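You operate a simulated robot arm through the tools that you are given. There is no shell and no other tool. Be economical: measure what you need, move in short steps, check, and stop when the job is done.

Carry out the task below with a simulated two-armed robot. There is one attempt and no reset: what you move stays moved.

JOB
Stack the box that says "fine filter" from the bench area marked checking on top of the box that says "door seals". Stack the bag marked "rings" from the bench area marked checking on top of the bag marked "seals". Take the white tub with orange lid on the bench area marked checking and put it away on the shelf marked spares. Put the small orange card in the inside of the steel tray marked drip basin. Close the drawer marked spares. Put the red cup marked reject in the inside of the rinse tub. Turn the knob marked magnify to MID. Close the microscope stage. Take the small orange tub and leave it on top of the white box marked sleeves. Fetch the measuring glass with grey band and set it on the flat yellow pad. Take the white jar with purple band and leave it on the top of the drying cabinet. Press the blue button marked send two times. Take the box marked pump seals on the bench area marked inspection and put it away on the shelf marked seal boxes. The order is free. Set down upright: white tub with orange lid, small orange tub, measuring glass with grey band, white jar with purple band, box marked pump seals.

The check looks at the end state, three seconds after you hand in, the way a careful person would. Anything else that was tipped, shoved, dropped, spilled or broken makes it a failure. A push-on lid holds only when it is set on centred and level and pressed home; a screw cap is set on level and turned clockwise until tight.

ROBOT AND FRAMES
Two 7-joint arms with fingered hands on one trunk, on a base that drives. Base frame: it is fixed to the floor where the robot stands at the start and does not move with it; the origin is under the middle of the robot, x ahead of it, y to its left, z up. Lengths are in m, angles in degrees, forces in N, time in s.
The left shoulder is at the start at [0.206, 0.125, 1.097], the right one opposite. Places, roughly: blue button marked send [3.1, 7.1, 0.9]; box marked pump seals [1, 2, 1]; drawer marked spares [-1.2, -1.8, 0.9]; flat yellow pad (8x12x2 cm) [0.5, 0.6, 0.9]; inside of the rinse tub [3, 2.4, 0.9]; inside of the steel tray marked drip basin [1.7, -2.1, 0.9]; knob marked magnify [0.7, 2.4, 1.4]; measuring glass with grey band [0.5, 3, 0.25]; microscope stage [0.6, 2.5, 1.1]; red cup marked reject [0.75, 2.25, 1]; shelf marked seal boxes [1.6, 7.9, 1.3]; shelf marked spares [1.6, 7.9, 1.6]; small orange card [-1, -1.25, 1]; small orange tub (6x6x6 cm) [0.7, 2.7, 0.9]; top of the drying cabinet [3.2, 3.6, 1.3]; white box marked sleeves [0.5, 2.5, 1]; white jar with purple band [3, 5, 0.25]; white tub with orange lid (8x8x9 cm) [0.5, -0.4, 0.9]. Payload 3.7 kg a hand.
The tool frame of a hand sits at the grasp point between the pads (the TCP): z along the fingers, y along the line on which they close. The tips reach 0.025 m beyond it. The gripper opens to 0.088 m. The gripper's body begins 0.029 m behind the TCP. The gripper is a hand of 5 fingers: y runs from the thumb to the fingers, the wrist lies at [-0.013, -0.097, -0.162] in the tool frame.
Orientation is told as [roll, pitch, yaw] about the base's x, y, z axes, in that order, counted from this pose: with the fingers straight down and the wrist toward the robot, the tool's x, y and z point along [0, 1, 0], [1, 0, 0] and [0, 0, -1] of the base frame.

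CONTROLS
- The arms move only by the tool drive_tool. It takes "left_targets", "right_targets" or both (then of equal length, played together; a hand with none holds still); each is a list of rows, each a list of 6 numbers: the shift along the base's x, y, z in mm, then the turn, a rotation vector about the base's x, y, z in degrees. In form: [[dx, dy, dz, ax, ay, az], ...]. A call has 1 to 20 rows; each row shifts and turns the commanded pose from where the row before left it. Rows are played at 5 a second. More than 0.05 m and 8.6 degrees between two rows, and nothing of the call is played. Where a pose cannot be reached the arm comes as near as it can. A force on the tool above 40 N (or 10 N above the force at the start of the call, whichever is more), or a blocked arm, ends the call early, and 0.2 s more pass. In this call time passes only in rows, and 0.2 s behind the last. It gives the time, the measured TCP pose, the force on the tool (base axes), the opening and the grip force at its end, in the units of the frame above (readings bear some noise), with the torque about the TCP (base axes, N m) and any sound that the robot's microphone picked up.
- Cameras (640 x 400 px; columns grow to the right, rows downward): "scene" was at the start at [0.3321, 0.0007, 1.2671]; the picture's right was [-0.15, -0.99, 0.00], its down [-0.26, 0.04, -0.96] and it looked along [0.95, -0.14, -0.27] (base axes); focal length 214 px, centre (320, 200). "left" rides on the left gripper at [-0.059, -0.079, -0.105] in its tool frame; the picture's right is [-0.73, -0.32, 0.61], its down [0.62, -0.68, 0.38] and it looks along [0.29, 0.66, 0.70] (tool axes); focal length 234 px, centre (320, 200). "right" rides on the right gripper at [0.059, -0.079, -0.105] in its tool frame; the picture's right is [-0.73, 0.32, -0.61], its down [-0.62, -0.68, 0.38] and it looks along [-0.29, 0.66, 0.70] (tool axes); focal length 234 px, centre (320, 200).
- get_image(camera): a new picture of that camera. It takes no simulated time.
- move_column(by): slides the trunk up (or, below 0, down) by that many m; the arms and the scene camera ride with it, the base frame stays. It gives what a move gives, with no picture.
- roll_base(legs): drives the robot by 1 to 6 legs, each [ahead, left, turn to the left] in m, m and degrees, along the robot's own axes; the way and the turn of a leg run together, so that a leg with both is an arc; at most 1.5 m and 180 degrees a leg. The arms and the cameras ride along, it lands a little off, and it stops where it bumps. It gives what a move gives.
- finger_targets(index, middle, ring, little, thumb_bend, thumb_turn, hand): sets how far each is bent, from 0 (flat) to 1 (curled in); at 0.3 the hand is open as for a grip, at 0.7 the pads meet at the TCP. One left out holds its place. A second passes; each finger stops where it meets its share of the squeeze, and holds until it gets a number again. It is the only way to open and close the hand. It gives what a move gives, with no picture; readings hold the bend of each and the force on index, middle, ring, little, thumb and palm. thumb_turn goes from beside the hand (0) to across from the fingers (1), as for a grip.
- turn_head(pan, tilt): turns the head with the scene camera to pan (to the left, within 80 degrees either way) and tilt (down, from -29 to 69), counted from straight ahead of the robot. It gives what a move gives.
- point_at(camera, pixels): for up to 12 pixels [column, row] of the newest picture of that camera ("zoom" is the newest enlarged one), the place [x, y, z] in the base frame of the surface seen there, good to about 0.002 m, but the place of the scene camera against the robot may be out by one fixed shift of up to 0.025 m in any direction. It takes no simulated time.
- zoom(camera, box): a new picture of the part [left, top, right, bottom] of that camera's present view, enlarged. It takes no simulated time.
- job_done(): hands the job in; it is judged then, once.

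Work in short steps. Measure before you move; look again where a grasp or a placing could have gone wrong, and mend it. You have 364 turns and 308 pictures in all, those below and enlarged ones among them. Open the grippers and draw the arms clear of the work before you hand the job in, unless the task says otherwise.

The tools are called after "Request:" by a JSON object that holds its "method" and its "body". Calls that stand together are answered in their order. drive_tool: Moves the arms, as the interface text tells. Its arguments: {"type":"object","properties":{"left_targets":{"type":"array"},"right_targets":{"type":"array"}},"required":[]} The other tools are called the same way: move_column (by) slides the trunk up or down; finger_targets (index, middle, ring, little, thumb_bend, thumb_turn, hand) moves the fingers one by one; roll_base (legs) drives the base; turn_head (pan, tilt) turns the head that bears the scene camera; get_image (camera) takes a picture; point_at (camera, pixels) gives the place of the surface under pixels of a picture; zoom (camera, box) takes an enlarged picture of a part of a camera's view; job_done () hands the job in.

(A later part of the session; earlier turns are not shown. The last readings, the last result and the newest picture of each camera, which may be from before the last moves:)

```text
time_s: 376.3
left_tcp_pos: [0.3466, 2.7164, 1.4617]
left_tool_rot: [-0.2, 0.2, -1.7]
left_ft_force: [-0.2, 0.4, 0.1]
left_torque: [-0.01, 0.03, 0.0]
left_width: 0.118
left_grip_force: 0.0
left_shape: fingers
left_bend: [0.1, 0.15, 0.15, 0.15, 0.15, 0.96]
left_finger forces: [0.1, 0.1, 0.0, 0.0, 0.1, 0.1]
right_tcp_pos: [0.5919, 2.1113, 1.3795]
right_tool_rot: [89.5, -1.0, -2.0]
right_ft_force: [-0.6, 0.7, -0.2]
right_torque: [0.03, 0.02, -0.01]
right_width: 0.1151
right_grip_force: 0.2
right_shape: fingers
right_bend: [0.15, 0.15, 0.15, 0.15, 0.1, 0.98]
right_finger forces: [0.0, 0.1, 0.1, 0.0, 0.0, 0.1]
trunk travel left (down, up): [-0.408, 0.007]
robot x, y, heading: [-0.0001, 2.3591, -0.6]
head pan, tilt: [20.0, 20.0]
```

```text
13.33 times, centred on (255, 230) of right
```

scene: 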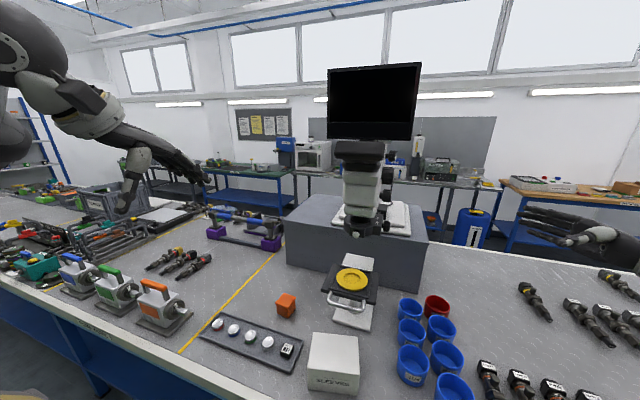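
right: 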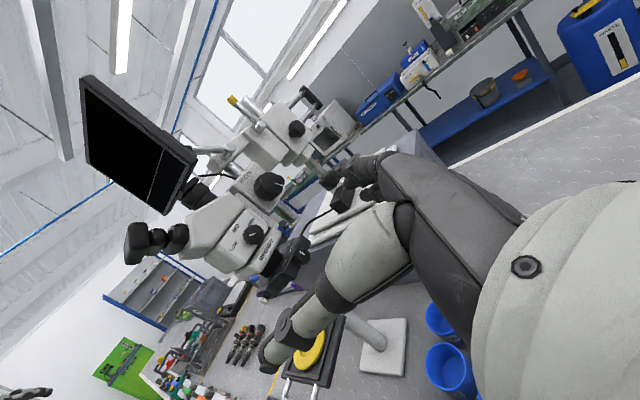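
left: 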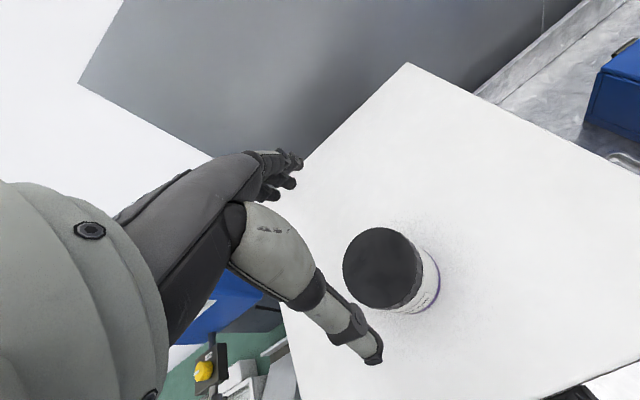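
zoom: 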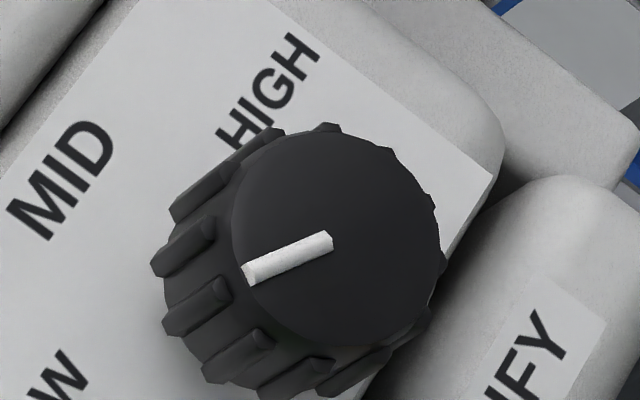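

The pointer is at LOW (−68° from up); knob axis at (0.7195, ~1.365), face y≈2.385, Ø≈0.03. I must turn it +68° about +y to MID. I shape a thumb/index/middle pinch, pre-turn the hand −30° and approach.

Request:
{"method": "finger_targets", "body": {"hand": "right", "index": 0.42, "middle": 0.42, "ring": 0.1, "little": 0.1, "thumb_bend": 0.42}}

Request:
{"method": "drive_tool", "body": {"right_targets": [[25, 30, 0, 0, -7.5, 0], [25, 30, 0, 0, -7.5, 0], [25, 30, 0, 0, -7.5, 0], [25, 30, -5, 0, -7.5, 0], [27, 30, -5, 0, 0, 1]]}}

Request:
{"method": "get_image", "body": {"camera": "right"}}

Request:
{"method": "get_image", "body": {"camera": "scene"}}

```text
time_s: 377.3
left_tcp_pos: [0.3463, 2.7151, 1.4616]
left_tool_rot: [-0.1, 0.2, -1.7]
left_ft_force: [-0.4, -0.3, 0.8]
left_torque: [-0.01, 0.0, 0.0]
left_width: 0.1177
left_grip_force: 0.0
left_shape: fingers
left_bend: [0.1, 0.15, 0.15, 0.15, 0.15, 0.96]
left_finger forces: [0.0, 0.0, 0.0, 0.0, 0.0, 0.0]
right_tcp_pos: [0.5919, 2.11, 1.3807]
right_tool_rot: [89.6, -1.0, -2.1]
right_ft_force: [-0.3, 0.8, 0.5]
right_torque: [0.01, 0.0, 0.01]
right_width: 0.0597
right_grip_force: 0.0
right_shape: fingers
right_bend: [0.42, 0.42, 0.1, 0.1, 0.42, 0.98]
right_finger forces: [0.1, 0.0, 0.1, 0.1, 0.0, 0.0]
trunk travel left (down, up): [-0.408, 0.007]
robot x, y, heading: [-0.0029, 2.3533, -0.8]
head pan, tilt: [20.0, 20.0]
```

```text
time_s: 378.5
left_tcp_pos: [0.3459, 2.7165, 1.4615]
left_tool_rot: [-0.2, 0.2, -1.7]
left_ft_force: [0.2, -0.2, 0.0]
left_torque: [0.01, 0.01, 0.0]
left_width: 0.1177
left_grip_force: 0.1
left_shape: fingers
left_bend: [0.1, 0.15, 0.15, 0.15, 0.15, 0.96]
left_finger forces: [0.0, 0.0, 0.0, 0.1, 0.1, 0.0]
right_tcp_pos: [0.721, 2.2627, 1.3691]
right_tool_rot: [90.8, -31.0, -1.2]
right_ft_force: [-0.9, -0.3, 0.4]
right_torque: [0.01, 0.03, 0.02]
right_width: 0.0597
right_grip_force: 0.0
right_shape: fingers
right_bend: [0.42, 0.42, 0.1, 0.1, 0.42, 0.98]
right_finger forces: [0.1, 0.0, 0.0, 0.1, 0.0, 0.0]
trunk travel left (down, up): [-0.408, 0.007]
robot x, y, heading: [-0.0018, 2.3531, -0.7]
head pan, tilt: [20.0, 20.0]
```

```text
140 pictures are left
```

right: 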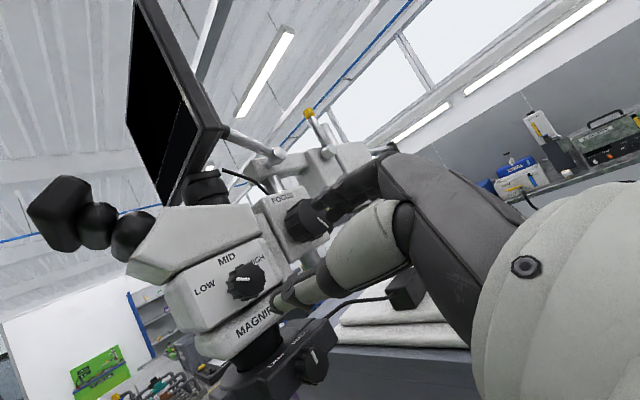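

```text
139 pictures are left
```

scene: 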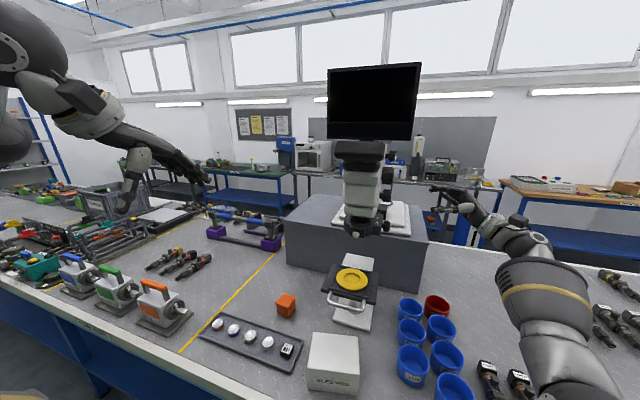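

I enlarge to refine the knob centre from this pose.

Request:
{"method": "zoom", "body": {"camera": "right", "box": [190, 230, 330, 340]}}

Request:
{"method": "point_at", "body": {"camera": "zoom", "pixels": [[255, 180], [225, 175], [285, 180], [262, 150], [262, 215], [255, 165], [150, 200], [230, 100], [400, 190], [330, 230]]}}

```text
3.64 times, centred on (260, 285) of right
```

zoom: 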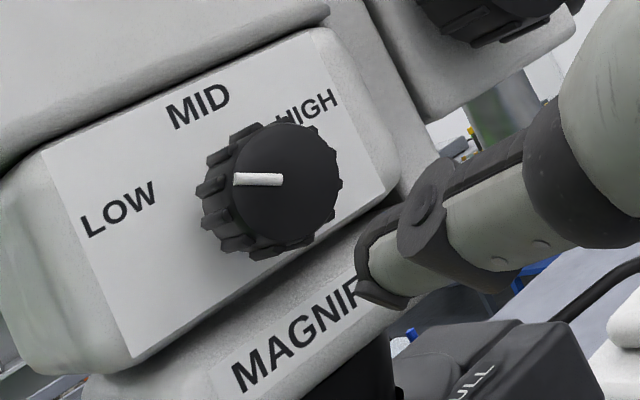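

```text
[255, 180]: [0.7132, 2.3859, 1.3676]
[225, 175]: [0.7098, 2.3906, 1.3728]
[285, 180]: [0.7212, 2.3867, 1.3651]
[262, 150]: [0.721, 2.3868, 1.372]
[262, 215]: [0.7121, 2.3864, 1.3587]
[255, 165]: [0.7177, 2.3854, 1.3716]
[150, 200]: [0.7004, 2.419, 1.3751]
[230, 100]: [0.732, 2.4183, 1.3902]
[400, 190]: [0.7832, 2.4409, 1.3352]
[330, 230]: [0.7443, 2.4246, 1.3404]
```

Knob centre ≈ (0.7207, 1.364), face y≈2.386. I advance 95 mm and check.

Request:
{"method": "drive_tool", "body": {"right_targets": [[0, 30, -3, 0, 0, 0], [0, 30, 0, 0, 0, 0], [0, 30, 0, 0, 0, 0]]}}

Request:
{"method": "get_image", "body": {"camera": "right"}}

Request:
{"method": "zoom", "body": {"camera": "scene", "box": [320, 130, 460, 250]}}

```text
time_s: 379.3
left_tcp_pos: [0.3459, 2.718, 1.4608]
left_tool_rot: [-0.2, 0.2, -1.7]
left_ft_force: [-0.4, 0.4, 0.0]
left_torque: [0.01, 0.0, 0.02]
left_width: 0.1175
left_grip_force: 0.1
left_shape: fingers
left_bend: [0.1, 0.15, 0.15, 0.15, 0.15, 0.96]
left_finger forces: [0.0, 0.1, 0.0, 0.0, 0.0, 0.0]
right_tcp_pos: [0.7182, 2.3522, 1.3657]
right_tool_rot: [90.6, -30.9, -1.1]
right_ft_force: [-1.2, -0.6, 0.1]
right_torque: [-0.01, 0.01, 0.03]
right_width: 0.0598
right_grip_force: 0.1
right_shape: fingers
right_bend: [0.42, 0.42, 0.1, 0.1, 0.42, 0.98]
right_finger forces: [0.0, 0.1, 0.0, 0.0, 0.0, 0.0]
trunk travel left (down, up): [-0.408, 0.007]
robot x, y, heading: [-0.0047, 2.3549, -0.6]
head pan, tilt: [20.0, 20.0]
```

```text
137 pictures are left
```

right: 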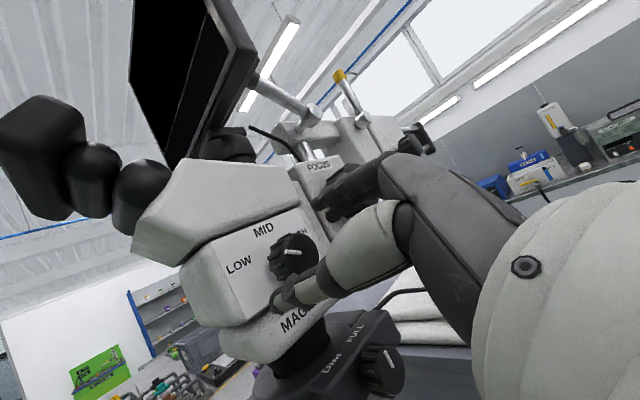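

```text
3.33 times, centred on (390, 190) of scene
```

zoom: 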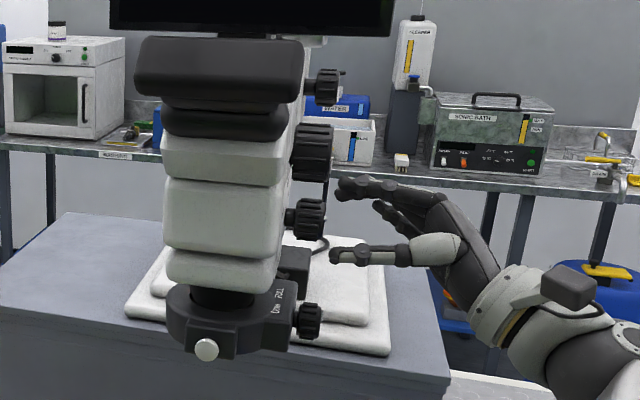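

I measure the FOCUS knob's extent relative to the index fingertip to avoid touching it.

Request:
{"method": "point_at", "body": {"camera": "zoom", "pixels": [[300, 150], [325, 150], [312, 128], [312, 178], [350, 185], [345, 195], [390, 215], [335, 252], [310, 218], [295, 218]]}}

Request:
{"method": "zoom", "body": {"camera": "right", "box": [230, 140, 430, 330]}}

Request:
{"method": "point_at", "body": {"camera": "zoom", "pixels": [[205, 135], [225, 150], [260, 120], [130, 310], [195, 230], [250, 170]]}}

```text
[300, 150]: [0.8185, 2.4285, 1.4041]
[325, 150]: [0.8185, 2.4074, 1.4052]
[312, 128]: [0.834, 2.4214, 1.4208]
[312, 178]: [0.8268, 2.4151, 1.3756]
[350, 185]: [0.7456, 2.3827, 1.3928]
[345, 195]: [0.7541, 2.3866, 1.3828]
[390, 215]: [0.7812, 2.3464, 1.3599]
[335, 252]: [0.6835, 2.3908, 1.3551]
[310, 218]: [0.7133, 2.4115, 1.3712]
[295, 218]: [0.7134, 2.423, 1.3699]
```

```text
2.11 times, centred on (330, 235) of right
```

zoom: 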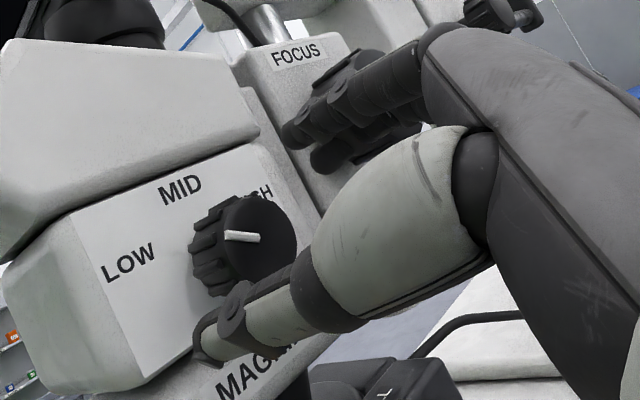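

```text
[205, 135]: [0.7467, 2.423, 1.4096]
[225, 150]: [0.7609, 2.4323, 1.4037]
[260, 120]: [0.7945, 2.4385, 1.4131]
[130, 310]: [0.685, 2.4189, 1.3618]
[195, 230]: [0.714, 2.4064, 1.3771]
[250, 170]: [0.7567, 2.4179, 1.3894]
```

No conflict with FOCUS. I advance 38 mm so that the tips flank the knob, then pinch.

Request:
{"method": "drive_tool", "body": {"right_targets": [[2, 15, 0, 0, 0, 0], [0, 15, 0, 0, 0, 0], [0, 8, 0, 0, 0, 0]]}}

Request:
{"method": "finger_targets", "body": {"hand": "right", "index": 0.68, "middle": 0.68, "thumb_bend": 0.68}}

Request:
{"method": "zoom", "body": {"camera": "right", "box": [230, 140, 430, 330]}}

```text
time_s: 380.1
left_tcp_pos: [0.3457, 2.7156, 1.4608]
left_tool_rot: [-0.2, 0.2, -1.7]
left_ft_force: [-0.2, -0.3, 0.7]
left_torque: [0.0, 0.0, 0.0]
left_width: 0.1178
left_grip_force: 0.1
left_shape: fingers
left_bend: [0.1, 0.15, 0.15, 0.15, 0.15, 0.96]
left_finger forces: [0.1, 0.0, 0.0, 0.0, 0.1, 0.1]
right_tcp_pos: [0.721, 2.3894, 1.3661]
right_tool_rot: [90.7, -31.0, -1.3]
right_ft_force: [0.0, 0.1, 1.1]
right_torque: [0.01, -0.02, -0.01]
right_width: 0.0597
right_grip_force: 0.1
right_shape: fingers
right_bend: [0.42, 0.42, 0.1, 0.1, 0.42, 0.98]
right_finger forces: [0.1, 0.0, 0.0, 0.1, 0.0, 0.0]
trunk travel left (down, up): [-0.408, 0.007]
robot x, y, heading: [-0.0064, 2.3507, -0.6]
head pan, tilt: [20.0, 20.0]
```

```text
time_s: 381.1
left_tcp_pos: [0.3458, 2.7162, 1.4616]
left_tool_rot: [-0.3, 0.2, -1.6]
left_ft_force: [0.2, -0.5, 0.7]
left_torque: [0.0, -0.02, 0.0]
left_width: 0.1175
left_grip_force: 0.0
left_shape: fingers
left_bend: [0.1, 0.15, 0.15, 0.15, 0.15, 0.96]
left_finger forces: [0.1, 0.0, 0.0, 0.1, 0.0, 0.0]
right_tcp_pos: [0.7213, 2.3882, 1.3676]
right_tool_rot: [90.6, -31.0, -1.3]
right_ft_force: [4.1, 1.3, 3.1]
right_torque: [0.08, -0.02, -0.08]
right_width: 0.0197
right_grip_force: 9.1
right_shape: fingers
right_bend: [0.61, 0.61, 0.1, 0.1, 0.61, 0.97]
right_finger forces: [4.6, 7.8, 0.0, 0.0, 4.8, 0.0]
trunk travel left (down, up): [-0.408, 0.007]
robot x, y, heading: [-0.0037, 2.3537, -0.6]
head pan, tilt: [20.0, 20.0]
```

```text
2.11 times, centred on (330, 235) of right
```

zoom: 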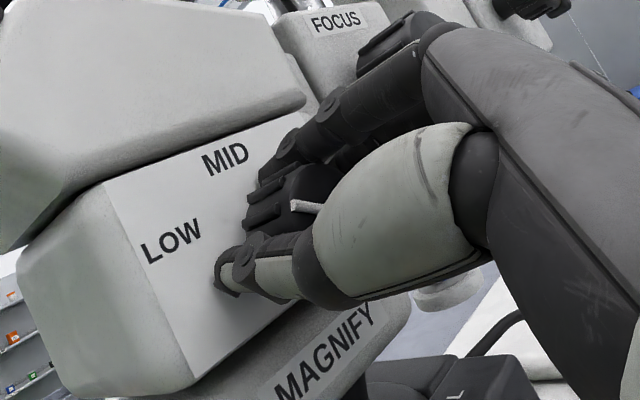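

Pinched lightly on the knob. I turn +32° about +y and look.

Request:
{"method": "drive_tool", "body": {"right_targets": [[0, 0, 0, 0, 8, 0], [0, 0, 0, 0, 8, 0], [0, 0, 0, 0, 8, 0], [0, 0, 0, 0, 8, 0]]}}

Request:
{"method": "zoom", "body": {"camera": "right", "box": [210, 140, 430, 330]}}

```text
time_s: 382.1
left_tcp_pos: [0.347, 2.7164, 1.4609]
left_tool_rot: [-0.1, 0.3, -1.7]
left_ft_force: [-0.3, -0.3, 0.0]
left_torque: [-0.05, 0.0, 0.04]
left_width: 0.1177
left_grip_force: 0.2
left_shape: fingers
left_bend: [0.1, 0.15, 0.15, 0.15, 0.15, 0.96]
left_finger forces: [0.0, 0.0, 0.1, 0.0, 0.1, 0.0]
right_tcp_pos: [0.7218, 2.3896, 1.3654]
right_tool_rot: [90.0, 1.2, -1.0]
right_ft_force: [7.8, 3.1, 4.1]
right_torque: [0.04, -0.06, -0.14]
right_width: 0.02
right_grip_force: 9.2
right_shape: fingers
right_bend: [0.59, 0.61, 0.1, 0.1, 0.62, 0.96]
right_finger forces: [6.1, 8.1, 0.0, 0.0, 4.3, 0.0]
trunk travel left (down, up): [-0.408, 0.007]
robot x, y, heading: [-0.0016, 2.3537, -0.7]
head pan, tilt: [20.0, 20.0]
```

```text
2.11 times, centred on (320, 235) of right
```

zoom: 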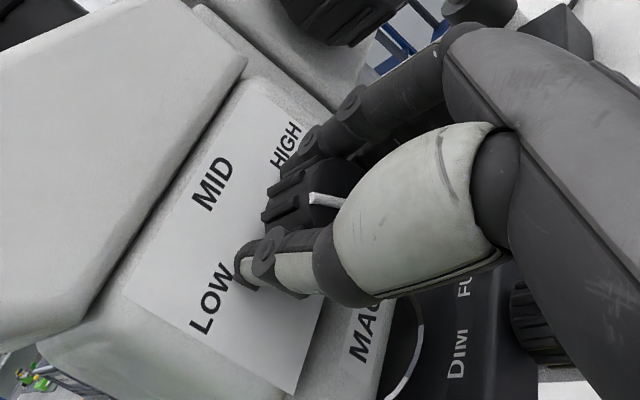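

The knob follows the hand. I continue another 34°.

Request:
{"method": "drive_tool", "body": {"right_targets": [[0, 0, 0, 0, 8.5, 0], [0, 0, 0, 0, 8.5, 0], [0, 0, 0, 0, 8.5, 0], [0, 0, 0, 0, 8.5, 0]]}}

Request:
{"method": "finger_targets", "body": {"hand": "right", "index": 0.45, "middle": 0.45, "thumb_bend": 0.45}}

Request:
{"method": "zoom", "body": {"camera": "right", "box": [210, 140, 430, 330]}}

```text
time_s: 383.1
left_tcp_pos: [0.3472, 2.7167, 1.4606]
left_tool_rot: [-0.3, 0.3, -1.7]
left_ft_force: [0.5, -0.3, 0.4]
left_torque: [0.01, 0.02, 0.0]
left_width: 0.1178
left_grip_force: 0.1
left_shape: fingers
left_bend: [0.1, 0.15, 0.15, 0.15, 0.15, 0.96]
left_finger forces: [0.0, 0.0, 0.0, 0.0, 0.1, 0.0]
right_tcp_pos: [0.7231, 2.3893, 1.3655]
right_tool_rot: [89.1, 35.3, -1.4]
right_ft_force: [10.7, 4.6, -1.0]
right_torque: [0.01, -0.05, -0.22]
right_width: 0.0202
right_grip_force: 9.1
right_shape: fingers
right_bend: [0.59, 0.61, 0.1, 0.1, 0.62, 0.96]
right_finger forces: [6.6, 7.5, 0.0, 0.0, 4.5, 0.1]
trunk travel left (down, up): [-0.408, 0.007]
robot x, y, heading: [-0.0078, 2.3507, -0.4]
head pan, tilt: [20.0, 20.0]
```

```text
time_s: 384.1
left_tcp_pos: [0.3463, 2.7162, 1.4621]
left_tool_rot: [-0.2, 0.2, -1.7]
left_ft_force: [0.2, 0.6, -0.3]
left_torque: [0.02, 0.03, 0.02]
left_width: 0.1177
left_grip_force: 0.0
left_shape: fingers
left_bend: [0.1, 0.15, 0.15, 0.15, 0.15, 0.96]
left_finger forces: [0.0, 0.1, 0.1, 0.0, 0.0, 0.1]
right_tcp_pos: [0.7206, 2.3879, 1.3659]
right_tool_rot: [89.4, 35.0, -1.3]
right_ft_force: [0.7, -0.3, 0.5]
right_torque: [0.0, -0.01, 0.03]
right_width: 0.0523
right_grip_force: 0.1
right_shape: fingers
right_bend: [0.45, 0.45, 0.1, 0.1, 0.45, 0.97]
right_finger forces: [0.0, 0.0, 0.1, 0.0, 0.0, 0.0]
trunk travel left (down, up): [-0.408, 0.007]
robot x, y, heading: [-0.0047, 2.3528, -0.8]
head pan, tilt: [20.0, 20.0]
```

```text
2.11 times, centred on (320, 235) of right
```

zoom: 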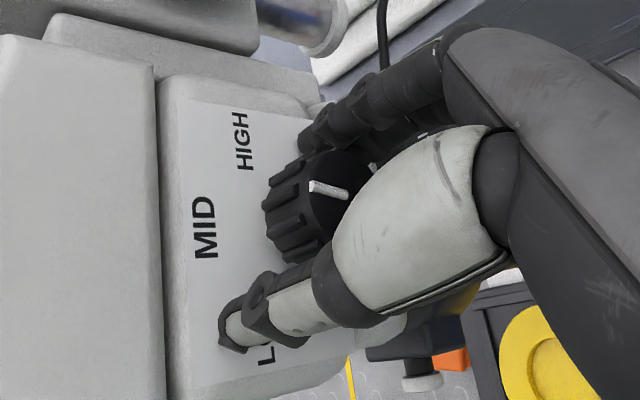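

Released. I measure pointer ends against the MID label.

Request:
{"method": "point_at", "body": {"camera": "zoom", "pixels": [[312, 185], [345, 193], [205, 228], [243, 142], [328, 188]]}}

Request:
{"method": "drive_tool", "body": {"right_targets": [[0, -15, 0, 0, 0, 0], [0, -30, 0, 0, 0, 0], [0, -40, 0, 0, 0, 0]]}}

Request:
{"method": "zoom", "body": {"camera": "right", "box": [180, 160, 340, 330]}}

```text
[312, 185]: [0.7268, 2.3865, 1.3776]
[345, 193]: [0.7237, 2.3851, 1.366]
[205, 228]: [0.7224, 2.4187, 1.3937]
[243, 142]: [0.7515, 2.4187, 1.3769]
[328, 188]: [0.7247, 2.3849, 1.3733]
```

```text
time_s: 384.9
left_tcp_pos: [0.3443, 2.7147, 1.4613]
left_tool_rot: [-0.1, 0.2, -1.6]
left_ft_force: [-0.4, 0.1, -0.6]
left_torque: [0.0, 0.01, 0.02]
left_width: 0.1176
left_grip_force: 0.0
left_shape: fingers
left_bend: [0.1, 0.15, 0.15, 0.15, 0.15, 0.96]
left_finger forces: [0.0, 0.0, 0.0, 0.0, 0.1, 0.0]
right_tcp_pos: [0.7199, 2.3037, 1.3647]
right_tool_rot: [89.4, 35.1, -1.3]
right_ft_force: [-0.7, 0.1, -0.2]
right_torque: [0.01, 0.0, -0.01]
right_width: 0.0523
right_grip_force: 0.1
right_shape: fingers
right_bend: [0.45, 0.45, 0.1, 0.1, 0.45, 0.97]
right_finger forces: [0.0, 0.1, 0.1, 0.1, 0.0, 0.0]
trunk travel left (down, up): [-0.408, 0.007]
robot x, y, heading: [-0.0036, 2.3523, -0.7]
head pan, tilt: [20.0, 20.0]
```

```text
2.35 times, centred on (260, 245) of right
```

zoom: 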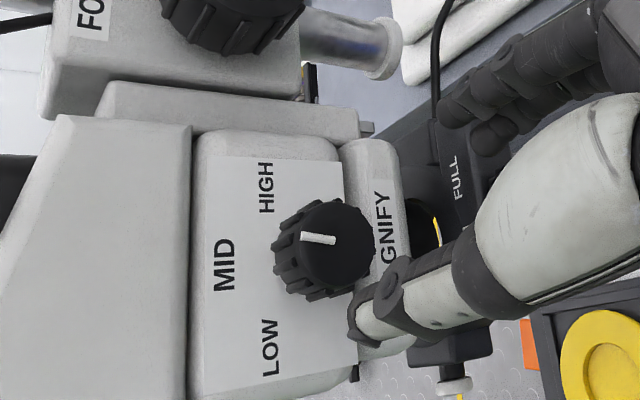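

I zoom tightly on the knob to judge the pointer's angle.

Request:
{"method": "zoom", "body": {"camera": "right", "box": [225, 220, 285, 295]}}

Request:
{"method": "point_at", "body": {"camera": "zoom", "pixels": [[250, 160], [330, 172], [210, 165], [370, 180], [290, 165]]}}

```text
5.33 times, centred on (255, 258) of right
```

zoom: 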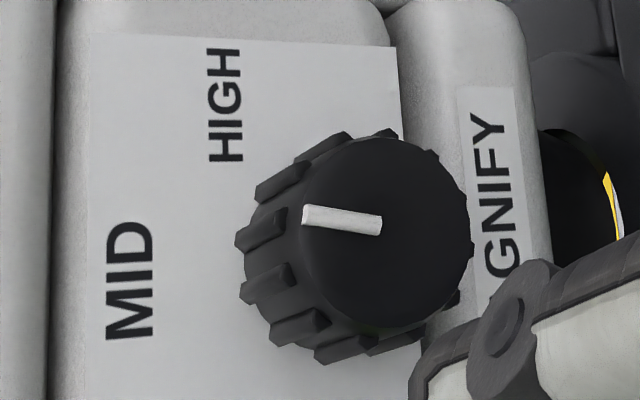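

```text
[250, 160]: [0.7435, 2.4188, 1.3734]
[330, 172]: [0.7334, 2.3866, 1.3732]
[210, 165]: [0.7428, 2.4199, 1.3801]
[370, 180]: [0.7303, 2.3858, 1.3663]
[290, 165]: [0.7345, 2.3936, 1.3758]
```

Request:
{"method": "point_at", "body": {"camera": "zoom", "pixels": [[308, 215], [378, 225], [343, 220], [302, 210], [302, 222]]}}

Request:
{"method": "drive_tool", "body": {"right_targets": [[0, 40, 0, 0, 0, 0], [0, 30, 0, 0, 0, 0], [0, 15, 0, 0, 0, 0]]}}

Request:
{"method": "finger_targets", "body": {"hand": "right", "index": 0.68, "middle": 0.68, "thumb_bend": 0.68}}

```text
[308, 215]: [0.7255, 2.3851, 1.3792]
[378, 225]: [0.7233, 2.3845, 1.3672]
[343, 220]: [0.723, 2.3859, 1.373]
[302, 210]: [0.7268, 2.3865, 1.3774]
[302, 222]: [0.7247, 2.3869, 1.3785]
```

```text
time_s: 385.7
left_tcp_pos: [0.3458, 2.7161, 1.4616]
left_tool_rot: [-0.2, 0.1, -1.7]
left_ft_force: [0.3, 0.3, -0.5]
left_torque: [0.01, 0.01, -0.02]
left_width: 0.1179
left_grip_force: 0.1
left_shape: fingers
left_bend: [0.1, 0.15, 0.15, 0.15, 0.15, 0.96]
left_finger forces: [0.0, 0.1, 0.0, 0.0, 0.1, 0.0]
right_tcp_pos: [0.7212, 2.3888, 1.3663]
right_tool_rot: [89.4, 35.0, -1.4]
right_ft_force: [-0.3, 0.1, -0.2]
right_torque: [0.01, 0.02, 0.03]
right_width: 0.0522
right_grip_force: 0.0
right_shape: fingers
right_bend: [0.45, 0.45, 0.1, 0.1, 0.45, 0.97]
right_finger forces: [0.0, 0.0, 0.1, 0.0, 0.0, 0.0]
trunk travel left (down, up): [-0.408, 0.007]
robot x, y, heading: [-0.0064, 2.3525, -0.6]
head pan, tilt: [20.0, 20.0]
```

```text
time_s: 386.7
left_tcp_pos: [0.3481, 2.7155, 1.462]
left_tool_rot: [-0.2, 0.3, -1.7]
left_ft_force: [-0.1, -0.6, -0.4]
left_torque: [0.0, -0.01, 0.0]
left_width: 0.1174
left_grip_force: 0.1
left_shape: fingers
left_bend: [0.1, 0.15, 0.15, 0.15, 0.15, 0.96]
left_finger forces: [0.0, 0.1, 0.0, 0.1, 0.0, 0.1]
right_tcp_pos: [0.7226, 2.3889, 1.3649]
right_tool_rot: [89.1, 35.2, -1.4]
right_ft_force: [7.3, 1.8, -4.7]
right_torque: [-0.14, -0.02, -0.15]
right_width: 0.0218
right_grip_force: 9.7
right_shape: fingers
right_bend: [0.58, 0.61, 0.1, 0.1, 0.62, 0.97]
right_finger forces: [6.7, 8.2, 0.0, 0.1, 4.1, 0.0]
trunk travel left (down, up): [-0.408, 0.007]
robot x, y, heading: [-0.0031, 2.3555, -0.8]
head pan, tilt: [20.0, 20.0]
```

Pointer is ~8° past MID. I turn back −8°, release and check.

Request:
{"method": "drive_tool", "body": {"right_targets": [[0, 0, 0, 0, -4, 0], [0, 0, 0, 0, -4, 0]]}}

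Request:
{"method": "finger_targets", "body": {"hand": "right", "index": 0.4, "middle": 0.4, "thumb_bend": 0.4}}

Request:
{"method": "drive_tool", "body": {"right_targets": [[0, -15, 0, 0, 0, 0], [0, -30, 0, 0, 0, 0], [0, -40, 0, 0, 0, 0]]}}

Request:
{"method": "zoom", "body": {"camera": "right", "box": [225, 220, 285, 295]}}

```text
time_s: 387.3
left_tcp_pos: [0.3466, 2.7163, 1.462]
left_tool_rot: [-0.2, 0.3, -1.7]
left_ft_force: [1.3, 0.2, -1.0]
left_torque: [0.0, -0.02, -0.02]
left_width: 0.1177
left_grip_force: 0.0
left_shape: fingers
left_bend: [0.1, 0.15, 0.15, 0.15, 0.15, 0.96]
left_finger forces: [0.0, 0.0, 0.0, 0.0, 0.1, 0.0]
right_tcp_pos: [0.7217, 2.3886, 1.367]
right_tool_rot: [89.4, 27.1, -1.2]
right_ft_force: [3.7, 1.0, -6.3]
right_torque: [-0.15, 0.01, -0.07]
right_width: 0.0216
right_grip_force: 9.9
right_shape: fingers
right_bend: [0.58, 0.61, 0.1, 0.1, 0.62, 0.97]
right_finger forces: [5.4, 9.8, 0.0, 0.0, 4.4, 0.0]
trunk travel left (down, up): [-0.408, 0.007]
robot x, y, heading: [-0.0029, 2.3519, -0.5]
head pan, tilt: [20.0, 20.0]
```

```text
time_s: 388.3
left_tcp_pos: [0.3454, 2.7178, 1.4611]
left_tool_rot: [-0.1, 0.2, -1.7]
left_ft_force: [-0.6, 0.2, 0.4]
left_torque: [-0.02, 0.01, 0.06]
left_width: 0.1176
left_grip_force: 0.1
left_shape: fingers
left_bend: [0.1, 0.15, 0.15, 0.15, 0.15, 0.96]
left_finger forces: [0.0, 0.1, 0.0, 0.0, 0.1, 0.0]
right_tcp_pos: [0.7199, 2.3879, 1.3672]
right_tool_rot: [89.4, 27.0, -1.2]
right_ft_force: [0.5, -0.5, -0.5]
right_torque: [-0.02, -0.01, -0.02]
right_width: 0.063
right_grip_force: 0.1
right_shape: fingers
right_bend: [0.4, 0.4, 0.1, 0.1, 0.4, 0.97]
right_finger forces: [0.0, 0.1, 0.0, 0.1, 0.0, 0.0]
trunk travel left (down, up): [-0.408, 0.007]
robot x, y, heading: [-0.0013, 2.3549, -0.5]
head pan, tilt: [20.0, 20.0]
```

```text
time_s: 389.1
left_tcp_pos: [0.3446, 2.7135, 1.4621]
left_tool_rot: [-0.1, 0.2, -1.8]
left_ft_force: [-0.1, -0.7, 0.4]
left_torque: [0.04, -0.03, 0.0]
left_width: 0.1177
left_grip_force: 0.1
left_shape: fingers
left_bend: [0.1, 0.15, 0.15, 0.15, 0.15, 0.96]
left_finger forces: [0.0, 0.0, 0.1, 0.1, 0.0, 0.0]
right_tcp_pos: [0.7199, 2.3016, 1.3679]
right_tool_rot: [89.5, 27.0, -1.2]
right_ft_force: [-0.1, -0.4, -0.8]
right_torque: [-0.03, 0.0, 0.01]
right_width: 0.0633
right_grip_force: 0.0
right_shape: fingers
right_bend: [0.4, 0.4, 0.1, 0.1, 0.4, 0.97]
right_finger forces: [0.1, 0.1, 0.0, 0.1, 0.0, 0.0]
trunk travel left (down, up): [-0.408, 0.007]
robot x, y, heading: [-0.0056, 2.3538, -0.5]
head pan, tilt: [20.0, 20.0]
```

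```text
5.33 times, centred on (255, 258) of right
```

zoom: 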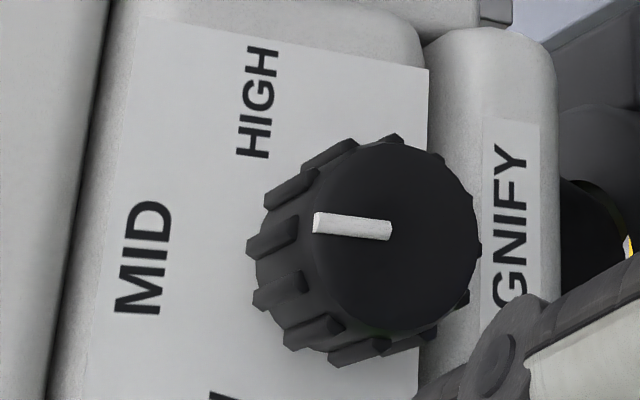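

The pointer now stands at MID (within ~4°). Next the stage: I withdraw the right hand and measure the stage handle.

Request:
{"method": "drive_tool", "body": {"right_targets": [[0, -40, 0, 0, -7, 0], [-10, -45, 0, 0, -7, 0], [-20, -45, 0, 0, -7, 0], [-30, -30, 0, 0, -6, 0], [-40, 0, 0, 0, 0, 0], [-40, 0, 0, 0, 0, 0], [-40, 0, 0, 0, 0, 0]]}}

Request:
{"method": "turn_head", "body": {"pan": 10, "tilt": 40}}

Request:
{"method": "get_image", "body": {"camera": "scene"}}

```text
time_s: 390.7
left_tcp_pos: [0.3432, 2.7157, 1.4625]
left_tool_rot: [-0.3, 0.2, -1.7]
left_ft_force: [-0.6, -0.7, -0.2]
left_torque: [-0.01, 0.0, 0.01]
left_width: 0.1178
left_grip_force: 0.1
left_shape: fingers
left_bend: [0.1, 0.15, 0.15, 0.15, 0.15, 0.96]
left_finger forces: [0.0, 0.0, 0.1, 0.1, 0.0, 0.1]
right_tcp_pos: [0.5398, 2.144, 1.3682]
right_tool_rot: [90.1, -0.1, -1.1]
right_ft_force: [-0.2, -0.6, -0.6]
right_torque: [0.0, 0.0, -0.01]
right_width: 0.0633
right_grip_force: 0.1
right_shape: fingers
right_bend: [0.4, 0.4, 0.1, 0.1, 0.4, 0.97]
right_finger forces: [0.0, 0.0, 0.0, 0.0, 0.1, 0.0]
trunk travel left (down, up): [-0.408, 0.007]
robot x, y, heading: [-0.0064, 2.3533, -0.6]
head pan, tilt: [20.0, 20.0]
```

```text
time_s: 391.5
left_tcp_pos: [0.344, 2.7158, 1.4613]
left_tool_rot: [-0.2, 0.1, -1.6]
left_ft_force: [0.5, 0.5, 0.1]
left_torque: [-0.02, 0.01, -0.01]
left_width: 0.1176
left_grip_force: 0.0
left_shape: fingers
left_bend: [0.1, 0.15, 0.15, 0.15, 0.15, 0.96]
left_finger forces: [0.1, 0.0, 0.0, 0.1, 0.1, 0.0]
right_tcp_pos: [0.5416, 2.1424, 1.3667]
right_tool_rot: [90.1, 0.0, -1.1]
right_ft_force: [0.2, -0.7, -0.6]
right_torque: [0.04, 0.0, -0.02]
right_width: 0.0632
right_grip_force: 0.0
right_shape: fingers
right_bend: [0.4, 0.4, 0.1, 0.1, 0.4, 0.97]
right_finger forces: [0.1, 0.0, 0.0, 0.0, 0.1, 0.1]
trunk travel left (down, up): [-0.408, 0.007]
robot x, y, heading: [-0.0023, 2.3487, -0.5]
head pan, tilt: [10.0, 40.0]
```

```text
128 pictures are left
```

scene: 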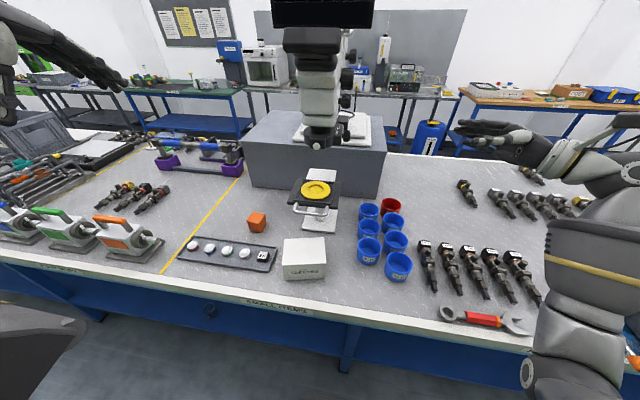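

Request:
{"method": "zoom", "body": {"camera": "scene", "box": [230, 140, 420, 290]}}

Request:
{"method": "point_at", "body": {"camera": "zoom", "pixels": [[222, 191], [300, 197], [260, 197], [290, 135], [215, 180], [310, 185], [245, 85], [335, 118], [273, 128], [290, 225]]}}

```text
2.67 times, centred on (325, 215) of scene
```

zoom: 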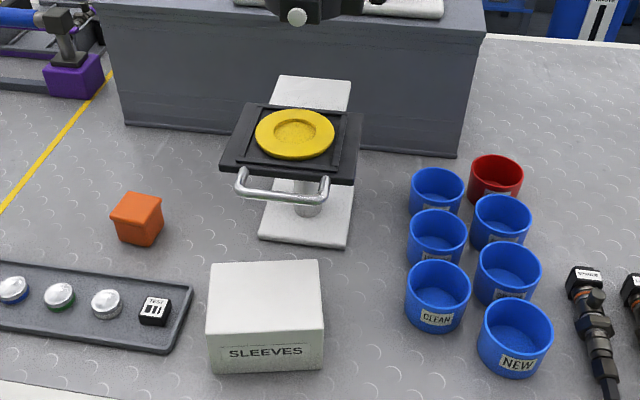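

```text
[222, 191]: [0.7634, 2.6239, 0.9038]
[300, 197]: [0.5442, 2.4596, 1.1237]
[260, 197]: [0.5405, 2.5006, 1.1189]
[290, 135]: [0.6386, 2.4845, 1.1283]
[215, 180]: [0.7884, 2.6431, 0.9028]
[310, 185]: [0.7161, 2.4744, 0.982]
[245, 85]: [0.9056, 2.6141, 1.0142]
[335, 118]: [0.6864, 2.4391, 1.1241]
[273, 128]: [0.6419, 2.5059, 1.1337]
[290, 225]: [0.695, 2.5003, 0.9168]
```

Handle bar is at about (0.535, 2.47, 1.117). I'll push it with the right hand pointing forward. I turn the right hand forward, back the base 0.2 and lower the trunk 0.15.

Request:
{"method": "drive_tool", "body": {"right_targets": [[-30, -5, 0, 0, 0, -8.2], [-30, -5, 0, 0, 0, -8.2], [-30, 0, 0, 0, 0, -8.2], [-30, 0, 0, 0, 0, -8.2], [-20, 0, 0, 0, 0, -8.2], [-10, 0, 0, 0, 0, -8.2], [0, 0, 0, 0, 0, -8.2], [0, 0, 0, 0, 0, -8.2], [0, 0, 0, 0, 0, -8.2], [0, 0, 0, 0, 0, -8.2], [0, 0, 0, 0, 0, -7.4]]}}

Request:
{"method": "finger_targets", "body": {"hand": "right", "index": 0.68, "middle": 0.68, "ring": 0.68, "little": 0.68, "thumb_bend": 0.66}}

Request:
{"method": "roll_base", "body": {"legs": [[-0.15, 0.2, 0]]}}

Request:
{"method": "get_image", "body": {"camera": "scene"}}

```text
time_s: 393.9
left_tcp_pos: [0.3459, 2.7154, 1.4611]
left_tool_rot: [-0.2, 0.1, -1.6]
left_ft_force: [0.1, -0.4, -0.2]
left_torque: [0.0, -0.01, 0.01]
left_width: 0.1173
left_grip_force: 0.1
left_shape: fingers
left_bend: [0.1, 0.15, 0.15, 0.15, 0.15, 0.96]
left_finger forces: [0.0, 0.0, 0.0, 0.0, 0.1, 0.1]
right_tcp_pos: [0.4806, 2.0941, 1.3469]
right_tool_rot: [90.1, -0.1, -90.5]
right_ft_force: [0.9, 0.3, 0.1]
right_torque: [-0.01, -0.03, 0.03]
right_width: 0.0633
right_grip_force: 0.1
right_shape: fingers
right_bend: [0.4, 0.4, 0.1, 0.1, 0.4, 0.97]
right_finger forces: [0.0, 0.0, 0.1, 0.0, 0.0, 0.0]
right hand out of reach, approached as far as the arm can: row 4, 5, 6, 7, 8
trunk travel left (down, up): [-0.408, 0.007]
robot x, y, heading: [-0.0053, 2.3514, -0.4]
head pan, tilt: [10.0, 40.0]
```

```text
time_s: 394.9
left_tcp_pos: [0.3437, 2.7162, 1.4619]
left_tool_rot: [-0.3, 0.3, -1.7]
left_ft_force: [0.1, 0.6, 0.7]
left_torque: [-0.03, 0.03, 0.0]
left_width: 0.1177
left_grip_force: 0.1
left_shape: fingers
left_bend: [0.1, 0.15, 0.15, 0.15, 0.15, 0.96]
left_finger forces: [0.0, 0.1, 0.1, 0.0, 0.0, 0.1]
right_tcp_pos: [0.4799, 2.0944, 1.3465]
right_tool_rot: [90.0, 0.0, -90.5]
right_ft_force: [0.8, 0.1, 0.4]
right_torque: [-0.01, 0.02, 0.01]
right_width: 0.005
right_grip_force: 0.0
right_shape: fingers
right_bend: [0.68, 0.68, 0.68, 0.68, 0.66, 0.97]
right_finger forces: [0.0, 0.0, 0.0, 0.0, 0.1, 0.1]
trunk travel left (down, up): [-0.408, 0.007]
robot x, y, heading: [-0.0044, 2.3555, -0.6]
head pan, tilt: [10.0, 40.0]
```

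```text
time_s: 396.7
left_tcp_pos: [0.1964, 2.9144, 1.4609]
left_tool_rot: [-0.2, 0.3, -1.5]
left_ft_force: [-0.2, 1.2, -0.6]
left_torque: [-0.03, 0.0, 0.01]
left_width: 0.1175
left_grip_force: 0.1
left_shape: fingers
left_bend: [0.1, 0.15, 0.15, 0.15, 0.15, 0.96]
left_finger forces: [0.0, 0.0, 0.0, 0.1, 0.0, 0.0]
right_tcp_pos: [0.3299, 2.2946, 1.3467]
right_tool_rot: [90.1, 0.0, -90.3]
right_ft_force: [-0.3, 0.8, -0.2]
right_torque: [0.0, -0.05, -0.01]
right_width: 0.0052
right_grip_force: 0.1
right_shape: fingers
right_bend: [0.68, 0.68, 0.68, 0.68, 0.66, 0.97]
right_finger forces: [0.0, 0.1, 0.1, 0.0, 0.0, 0.0]
trunk travel left (down, up): [-0.408, 0.007]
robot x, y, heading: [-0.1497, 2.5521, -0.8]
head pan, tilt: [10.0, 40.0]
```

```text
126 pictures are left
```

scene: 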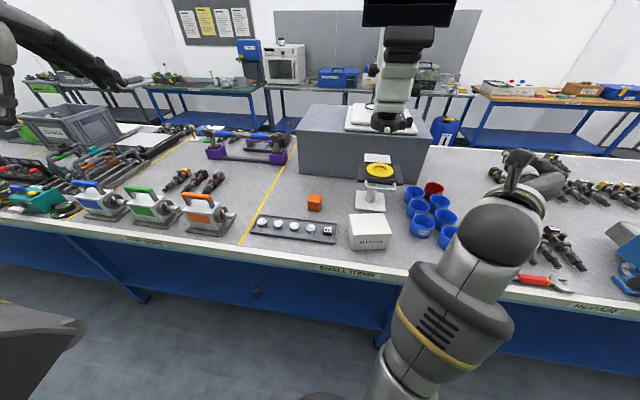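

Lower the trunk 0.15, then bring the fist in front of the handle.

Request:
{"method": "move_column", "body": {"by": -0.15}}

Request:
{"method": "drive_tool", "body": {"right_targets": [[15, 30, -15, 0, 0, 0], [15, 30, -15, 0, 0, 0], [15, 30, -15, 0, 0, 0], [15, 30, -15, 0, 0, 0], [15, 30, -15, 0, 0, 0], [15, 25, -10, 0, 0, 0], [20, 0, 0, 0, 0, 0]]}}

Request:
{"method": "get_image", "body": {"camera": "right"}}

Request:
{"method": "get_image", "body": {"camera": "scene"}}

```text
time_s: 398.4
left_tcp_pos: [0.1946, 2.9144, 1.3122]
left_tool_rot: [-0.1, 0.1, -1.6]
left_ft_force: [-0.6, -0.3, 0.7]
left_torque: [0.01, 0.0, -0.01]
left_width: 0.1178
left_grip_force: 0.1
left_shape: fingers
left_bend: [0.1, 0.15, 0.15, 0.15, 0.15, 0.96]
left_finger forces: [0.1, 0.0, 0.0, 0.1, 0.1, 0.0]
right_tcp_pos: [0.3476, 2.2927, 1.1705]
right_tool_rot: [86.5, 0.0, -90.3]
right_ft_force: [-0.5, 0.1, 0.6]
right_torque: [0.02, -0.01, 0.0]
right_width: 0.0049
right_grip_force: 0.0
right_shape: fingers
right_bend: [0.68, 0.68, 0.68, 0.68, 0.66, 0.97]
right_finger forces: [0.1, 0.0, 0.0, 0.0, 0.0, 0.0]
trunk travel left (down, up): [-0.258, 0.157]
robot x, y, heading: [-0.1484, 2.5523, -0.6]
head pan, tilt: [10.0, 40.0]
```

```text
time_s: 400.1
left_tcp_pos: [0.1979, 2.9137, 1.3108]
left_tool_rot: [-0.1, 0.2, -1.6]
left_ft_force: [0.4, -0.1, 1.3]
left_torque: [0.01, -0.01, -0.01]
left_width: 0.1179
left_grip_force: 0.1
left_shape: fingers
left_bend: [0.1, 0.15, 0.15, 0.15, 0.15, 0.96]
left_finger forces: [0.1, 0.1, 0.1, 0.0, 0.0, 0.0]
right_tcp_pos: [0.4573, 2.4673, 1.0841]
right_tool_rot: [86.3, 0.1, -90.4]
right_ft_force: [0.2, -0.2, -0.5]
right_torque: [-0.03, 0.0, 0.03]
right_width: 0.0048
right_grip_force: 0.1
right_shape: fingers
right_bend: [0.68, 0.68, 0.68, 0.68, 0.66, 0.97]
right_finger forces: [0.0, 0.0, 0.0, 0.1, 0.1, 0.0]
trunk travel left (down, up): [-0.258, 0.157]
robot x, y, heading: [-0.1501, 2.5524, -0.4]
head pan, tilt: [10.0, 40.0]
```

```text
125 pictures are left
```

right: 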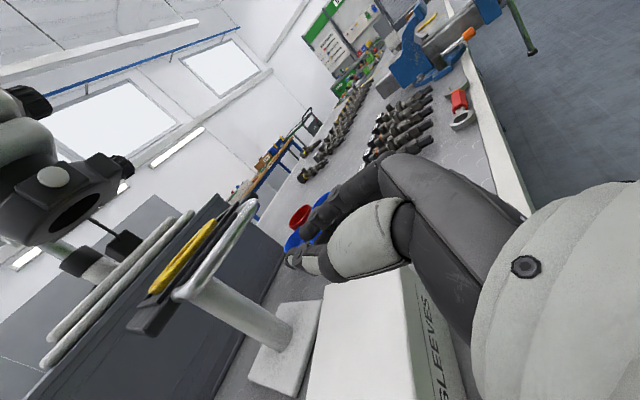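

```text
124 pictures are left
```

scene: 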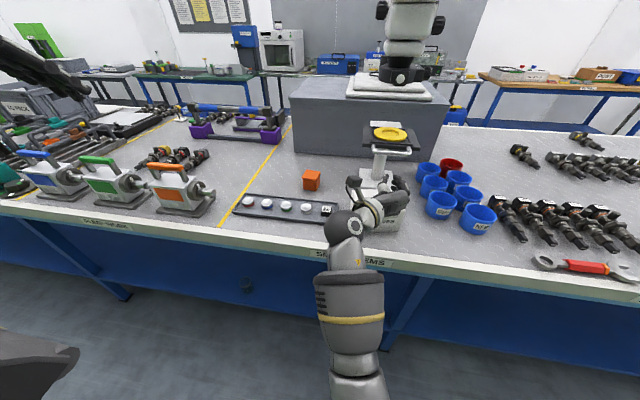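

The handle is visible in the right camera ((185,290) to (250,205)). I measure it.

Request:
{"method": "point_at", "body": {"camera": "right", "pixels": [[178, 292], [215, 255], [235, 228], [252, 206], [160, 290], [205, 240], [285, 252], [320, 262]]}}

```text
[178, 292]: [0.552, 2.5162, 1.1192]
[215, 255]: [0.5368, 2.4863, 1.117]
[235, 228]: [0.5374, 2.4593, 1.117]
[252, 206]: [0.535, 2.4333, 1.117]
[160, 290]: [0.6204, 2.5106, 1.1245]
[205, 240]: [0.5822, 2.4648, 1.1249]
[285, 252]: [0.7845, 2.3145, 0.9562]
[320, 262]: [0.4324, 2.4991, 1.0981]
```

I raise the fist to the bar's height, advance to contact and push on steadily.

Request:
{"method": "drive_tool", "body": {"right_targets": [[0, 5, 28, 0, 0, 0], [20, 0, 0, 0, 0, 0], [20, 0, 0, 0, 0, 0], [15, 0, 0, 0, 0, 0], [15, 0, 0, 0, 0, 0], [15, 0, 0, 0, 0, 0]]}}

Request:
{"method": "get_image", "body": {"camera": "right"}}

```text
time_s: 401.4
left_tcp_pos: [0.1963, 2.9148, 1.3113]
left_tool_rot: [-0.2, 0.2, -1.7]
left_ft_force: [0.4, -0.9, 0.7]
left_torque: [-0.03, -0.01, -0.03]
left_width: 0.1178
left_grip_force: 0.0
left_shape: fingers
left_bend: [0.1, 0.15, 0.15, 0.15, 0.15, 0.96]
left_finger forces: [0.0, 0.1, 0.0, 0.1, 0.1, 0.0]
right_tcp_pos: [0.5423, 2.4736, 1.113]
right_tool_rot: [86.3, 0.1, -90.3]
right_ft_force: [-0.4, -0.2, 0.7]
right_torque: [0.04, -0.03, 0.01]
right_width: 0.005
right_grip_force: 0.1
right_shape: fingers
right_bend: [0.68, 0.68, 0.68, 0.68, 0.66, 0.97]
right_finger forces: [0.0, 0.0, 0.0, 0.0, 0.3, 0.1]
trunk travel left (down, up): [-0.258, 0.157]
robot x, y, heading: [-0.1543, 2.5488, -0.6]
head pan, tilt: [10.0, 40.0]
```

```text
123 pictures are left
```

right: 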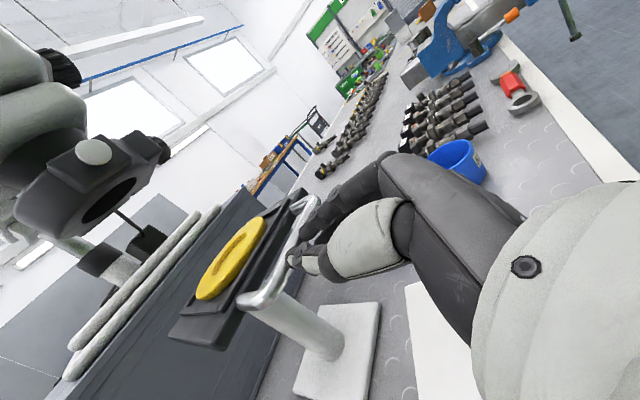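

No real resistance: either the stage glides or the tips are just there. I push on 60 mm.

Request:
{"method": "drive_tool", "body": {"right_targets": [[15, 0, 0, 0, 0, 0], [15, 0, 0, 0, 0, 0], [15, 0, 0, 0, 0, 0], [15, 0, 0, 0, 0, 0]]}}

Request:
{"method": "get_image", "body": {"camera": "right"}}

Request:
{"method": "zoom", "body": {"camera": "scene", "box": [280, 50, 480, 230]}}

```text
time_s: 402.4
left_tcp_pos: [0.197, 2.9136, 1.3115]
left_tool_rot: [-0.2, 0.3, -1.6]
left_ft_force: [-0.8, 0.4, 0.9]
left_torque: [0.02, 0.01, -0.02]
left_width: 0.1177
left_grip_force: 0.1
left_shape: fingers
left_bend: [0.1, 0.15, 0.15, 0.15, 0.15, 0.96]
left_finger forces: [0.0, 0.1, 0.0, 0.0, 0.1, 0.0]
right_tcp_pos: [0.6025, 2.473, 1.1113]
right_tool_rot: [86.3, 0.1, -90.4]
right_ft_force: [-0.6, -1.1, 0.4]
right_torque: [0.03, 0.01, -0.05]
right_width: 0.0051
right_grip_force: 0.1
right_shape: fingers
right_bend: [0.68, 0.68, 0.68, 0.68, 0.66, 0.97]
right_finger forces: [0.0, 0.0, 0.0, 0.0, 0.0, 0.0]
trunk travel left (down, up): [-0.258, 0.157]
robot x, y, heading: [-0.1499, 2.5526, -0.5]
head pan, tilt: [10.0, 40.0]
```

```text
122 pictures are left
```

right: 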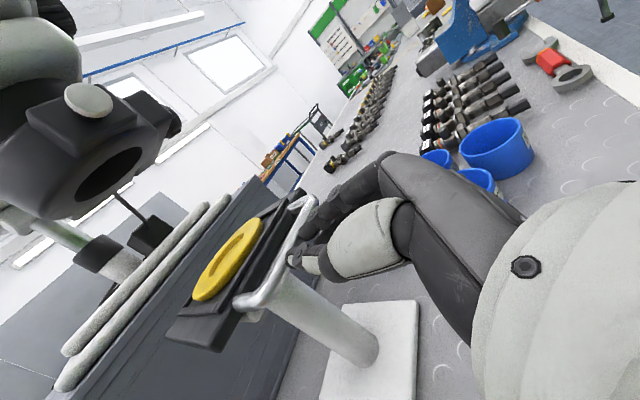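

```text
2.22 times, centred on (380, 140) of scene
```

zoom: 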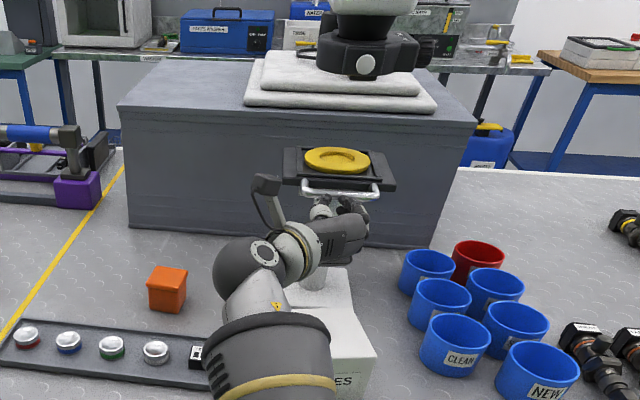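

The stage glides along. I keep pushing until resistance.

Request:
{"method": "drive_tool", "body": {"right_targets": [[10, 0, 0, 0, 0, 0], [10, 0, 0, 0, 0, 0], [10, 0, 0, 0, 0, 0], [10, 0, 0, 0, 0, 0], [10, 0, 0, 0, 0, 0]]}}

Request:
{"method": "zoom", "body": {"camera": "scene", "box": [280, 50, 480, 230]}}

```text
time_s: 402.9
left_tcp_pos: [0.1889, 2.9154, 1.313]
left_tool_rot: [-0.2, -0.1, -1.6]
left_ft_force: [-0.4, 0.7, -0.5]
left_torque: [0.03, -0.01, -0.02]
left_width: 0.1177
left_grip_force: 0.1
left_shape: fingers
left_bend: [0.1, 0.15, 0.15, 0.15, 0.15, 0.96]
left_finger forces: [0.1, 0.0, 0.1, 0.1, 0.1, 0.1]
right_tcp_pos: [0.6032, 2.4763, 1.1166]
right_tool_rot: [87.0, 0.2, -90.5]
right_ft_force: [-32.5, 2.3, 3.0]
right_torque: [-0.03, -0.05, 0.34]
right_width: 0.0025
right_grip_force: 16.0
right_shape: fingers
right_bend: [0.68, 0.68, 0.68, 0.68, 0.71, 0.99]
right_finger forces: [6.7, 0.0, 0.0, 0.0, 26.2, 0.0]
trunk travel left (down, up): [-0.258, 0.157]
robot x, y, heading: [-0.155, 2.5521, -0.7]
head pan, tilt: [10.0, 40.0]
stopped in row 2 (right hand): the force on the tool passed its limit (the readings are from after the stop); the commanded pose is now the measured one
```

```text
2.22 times, centred on (380, 140) of scene
```

zoom: 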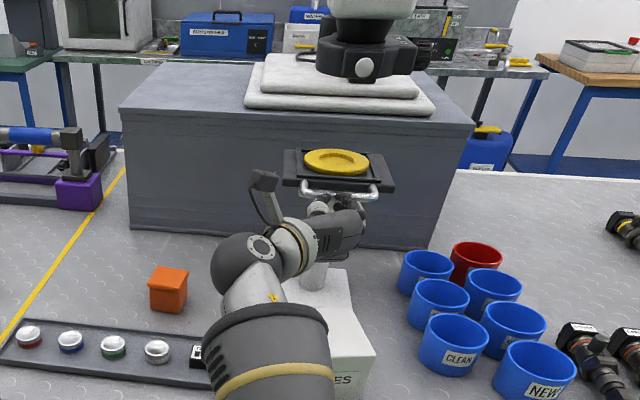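

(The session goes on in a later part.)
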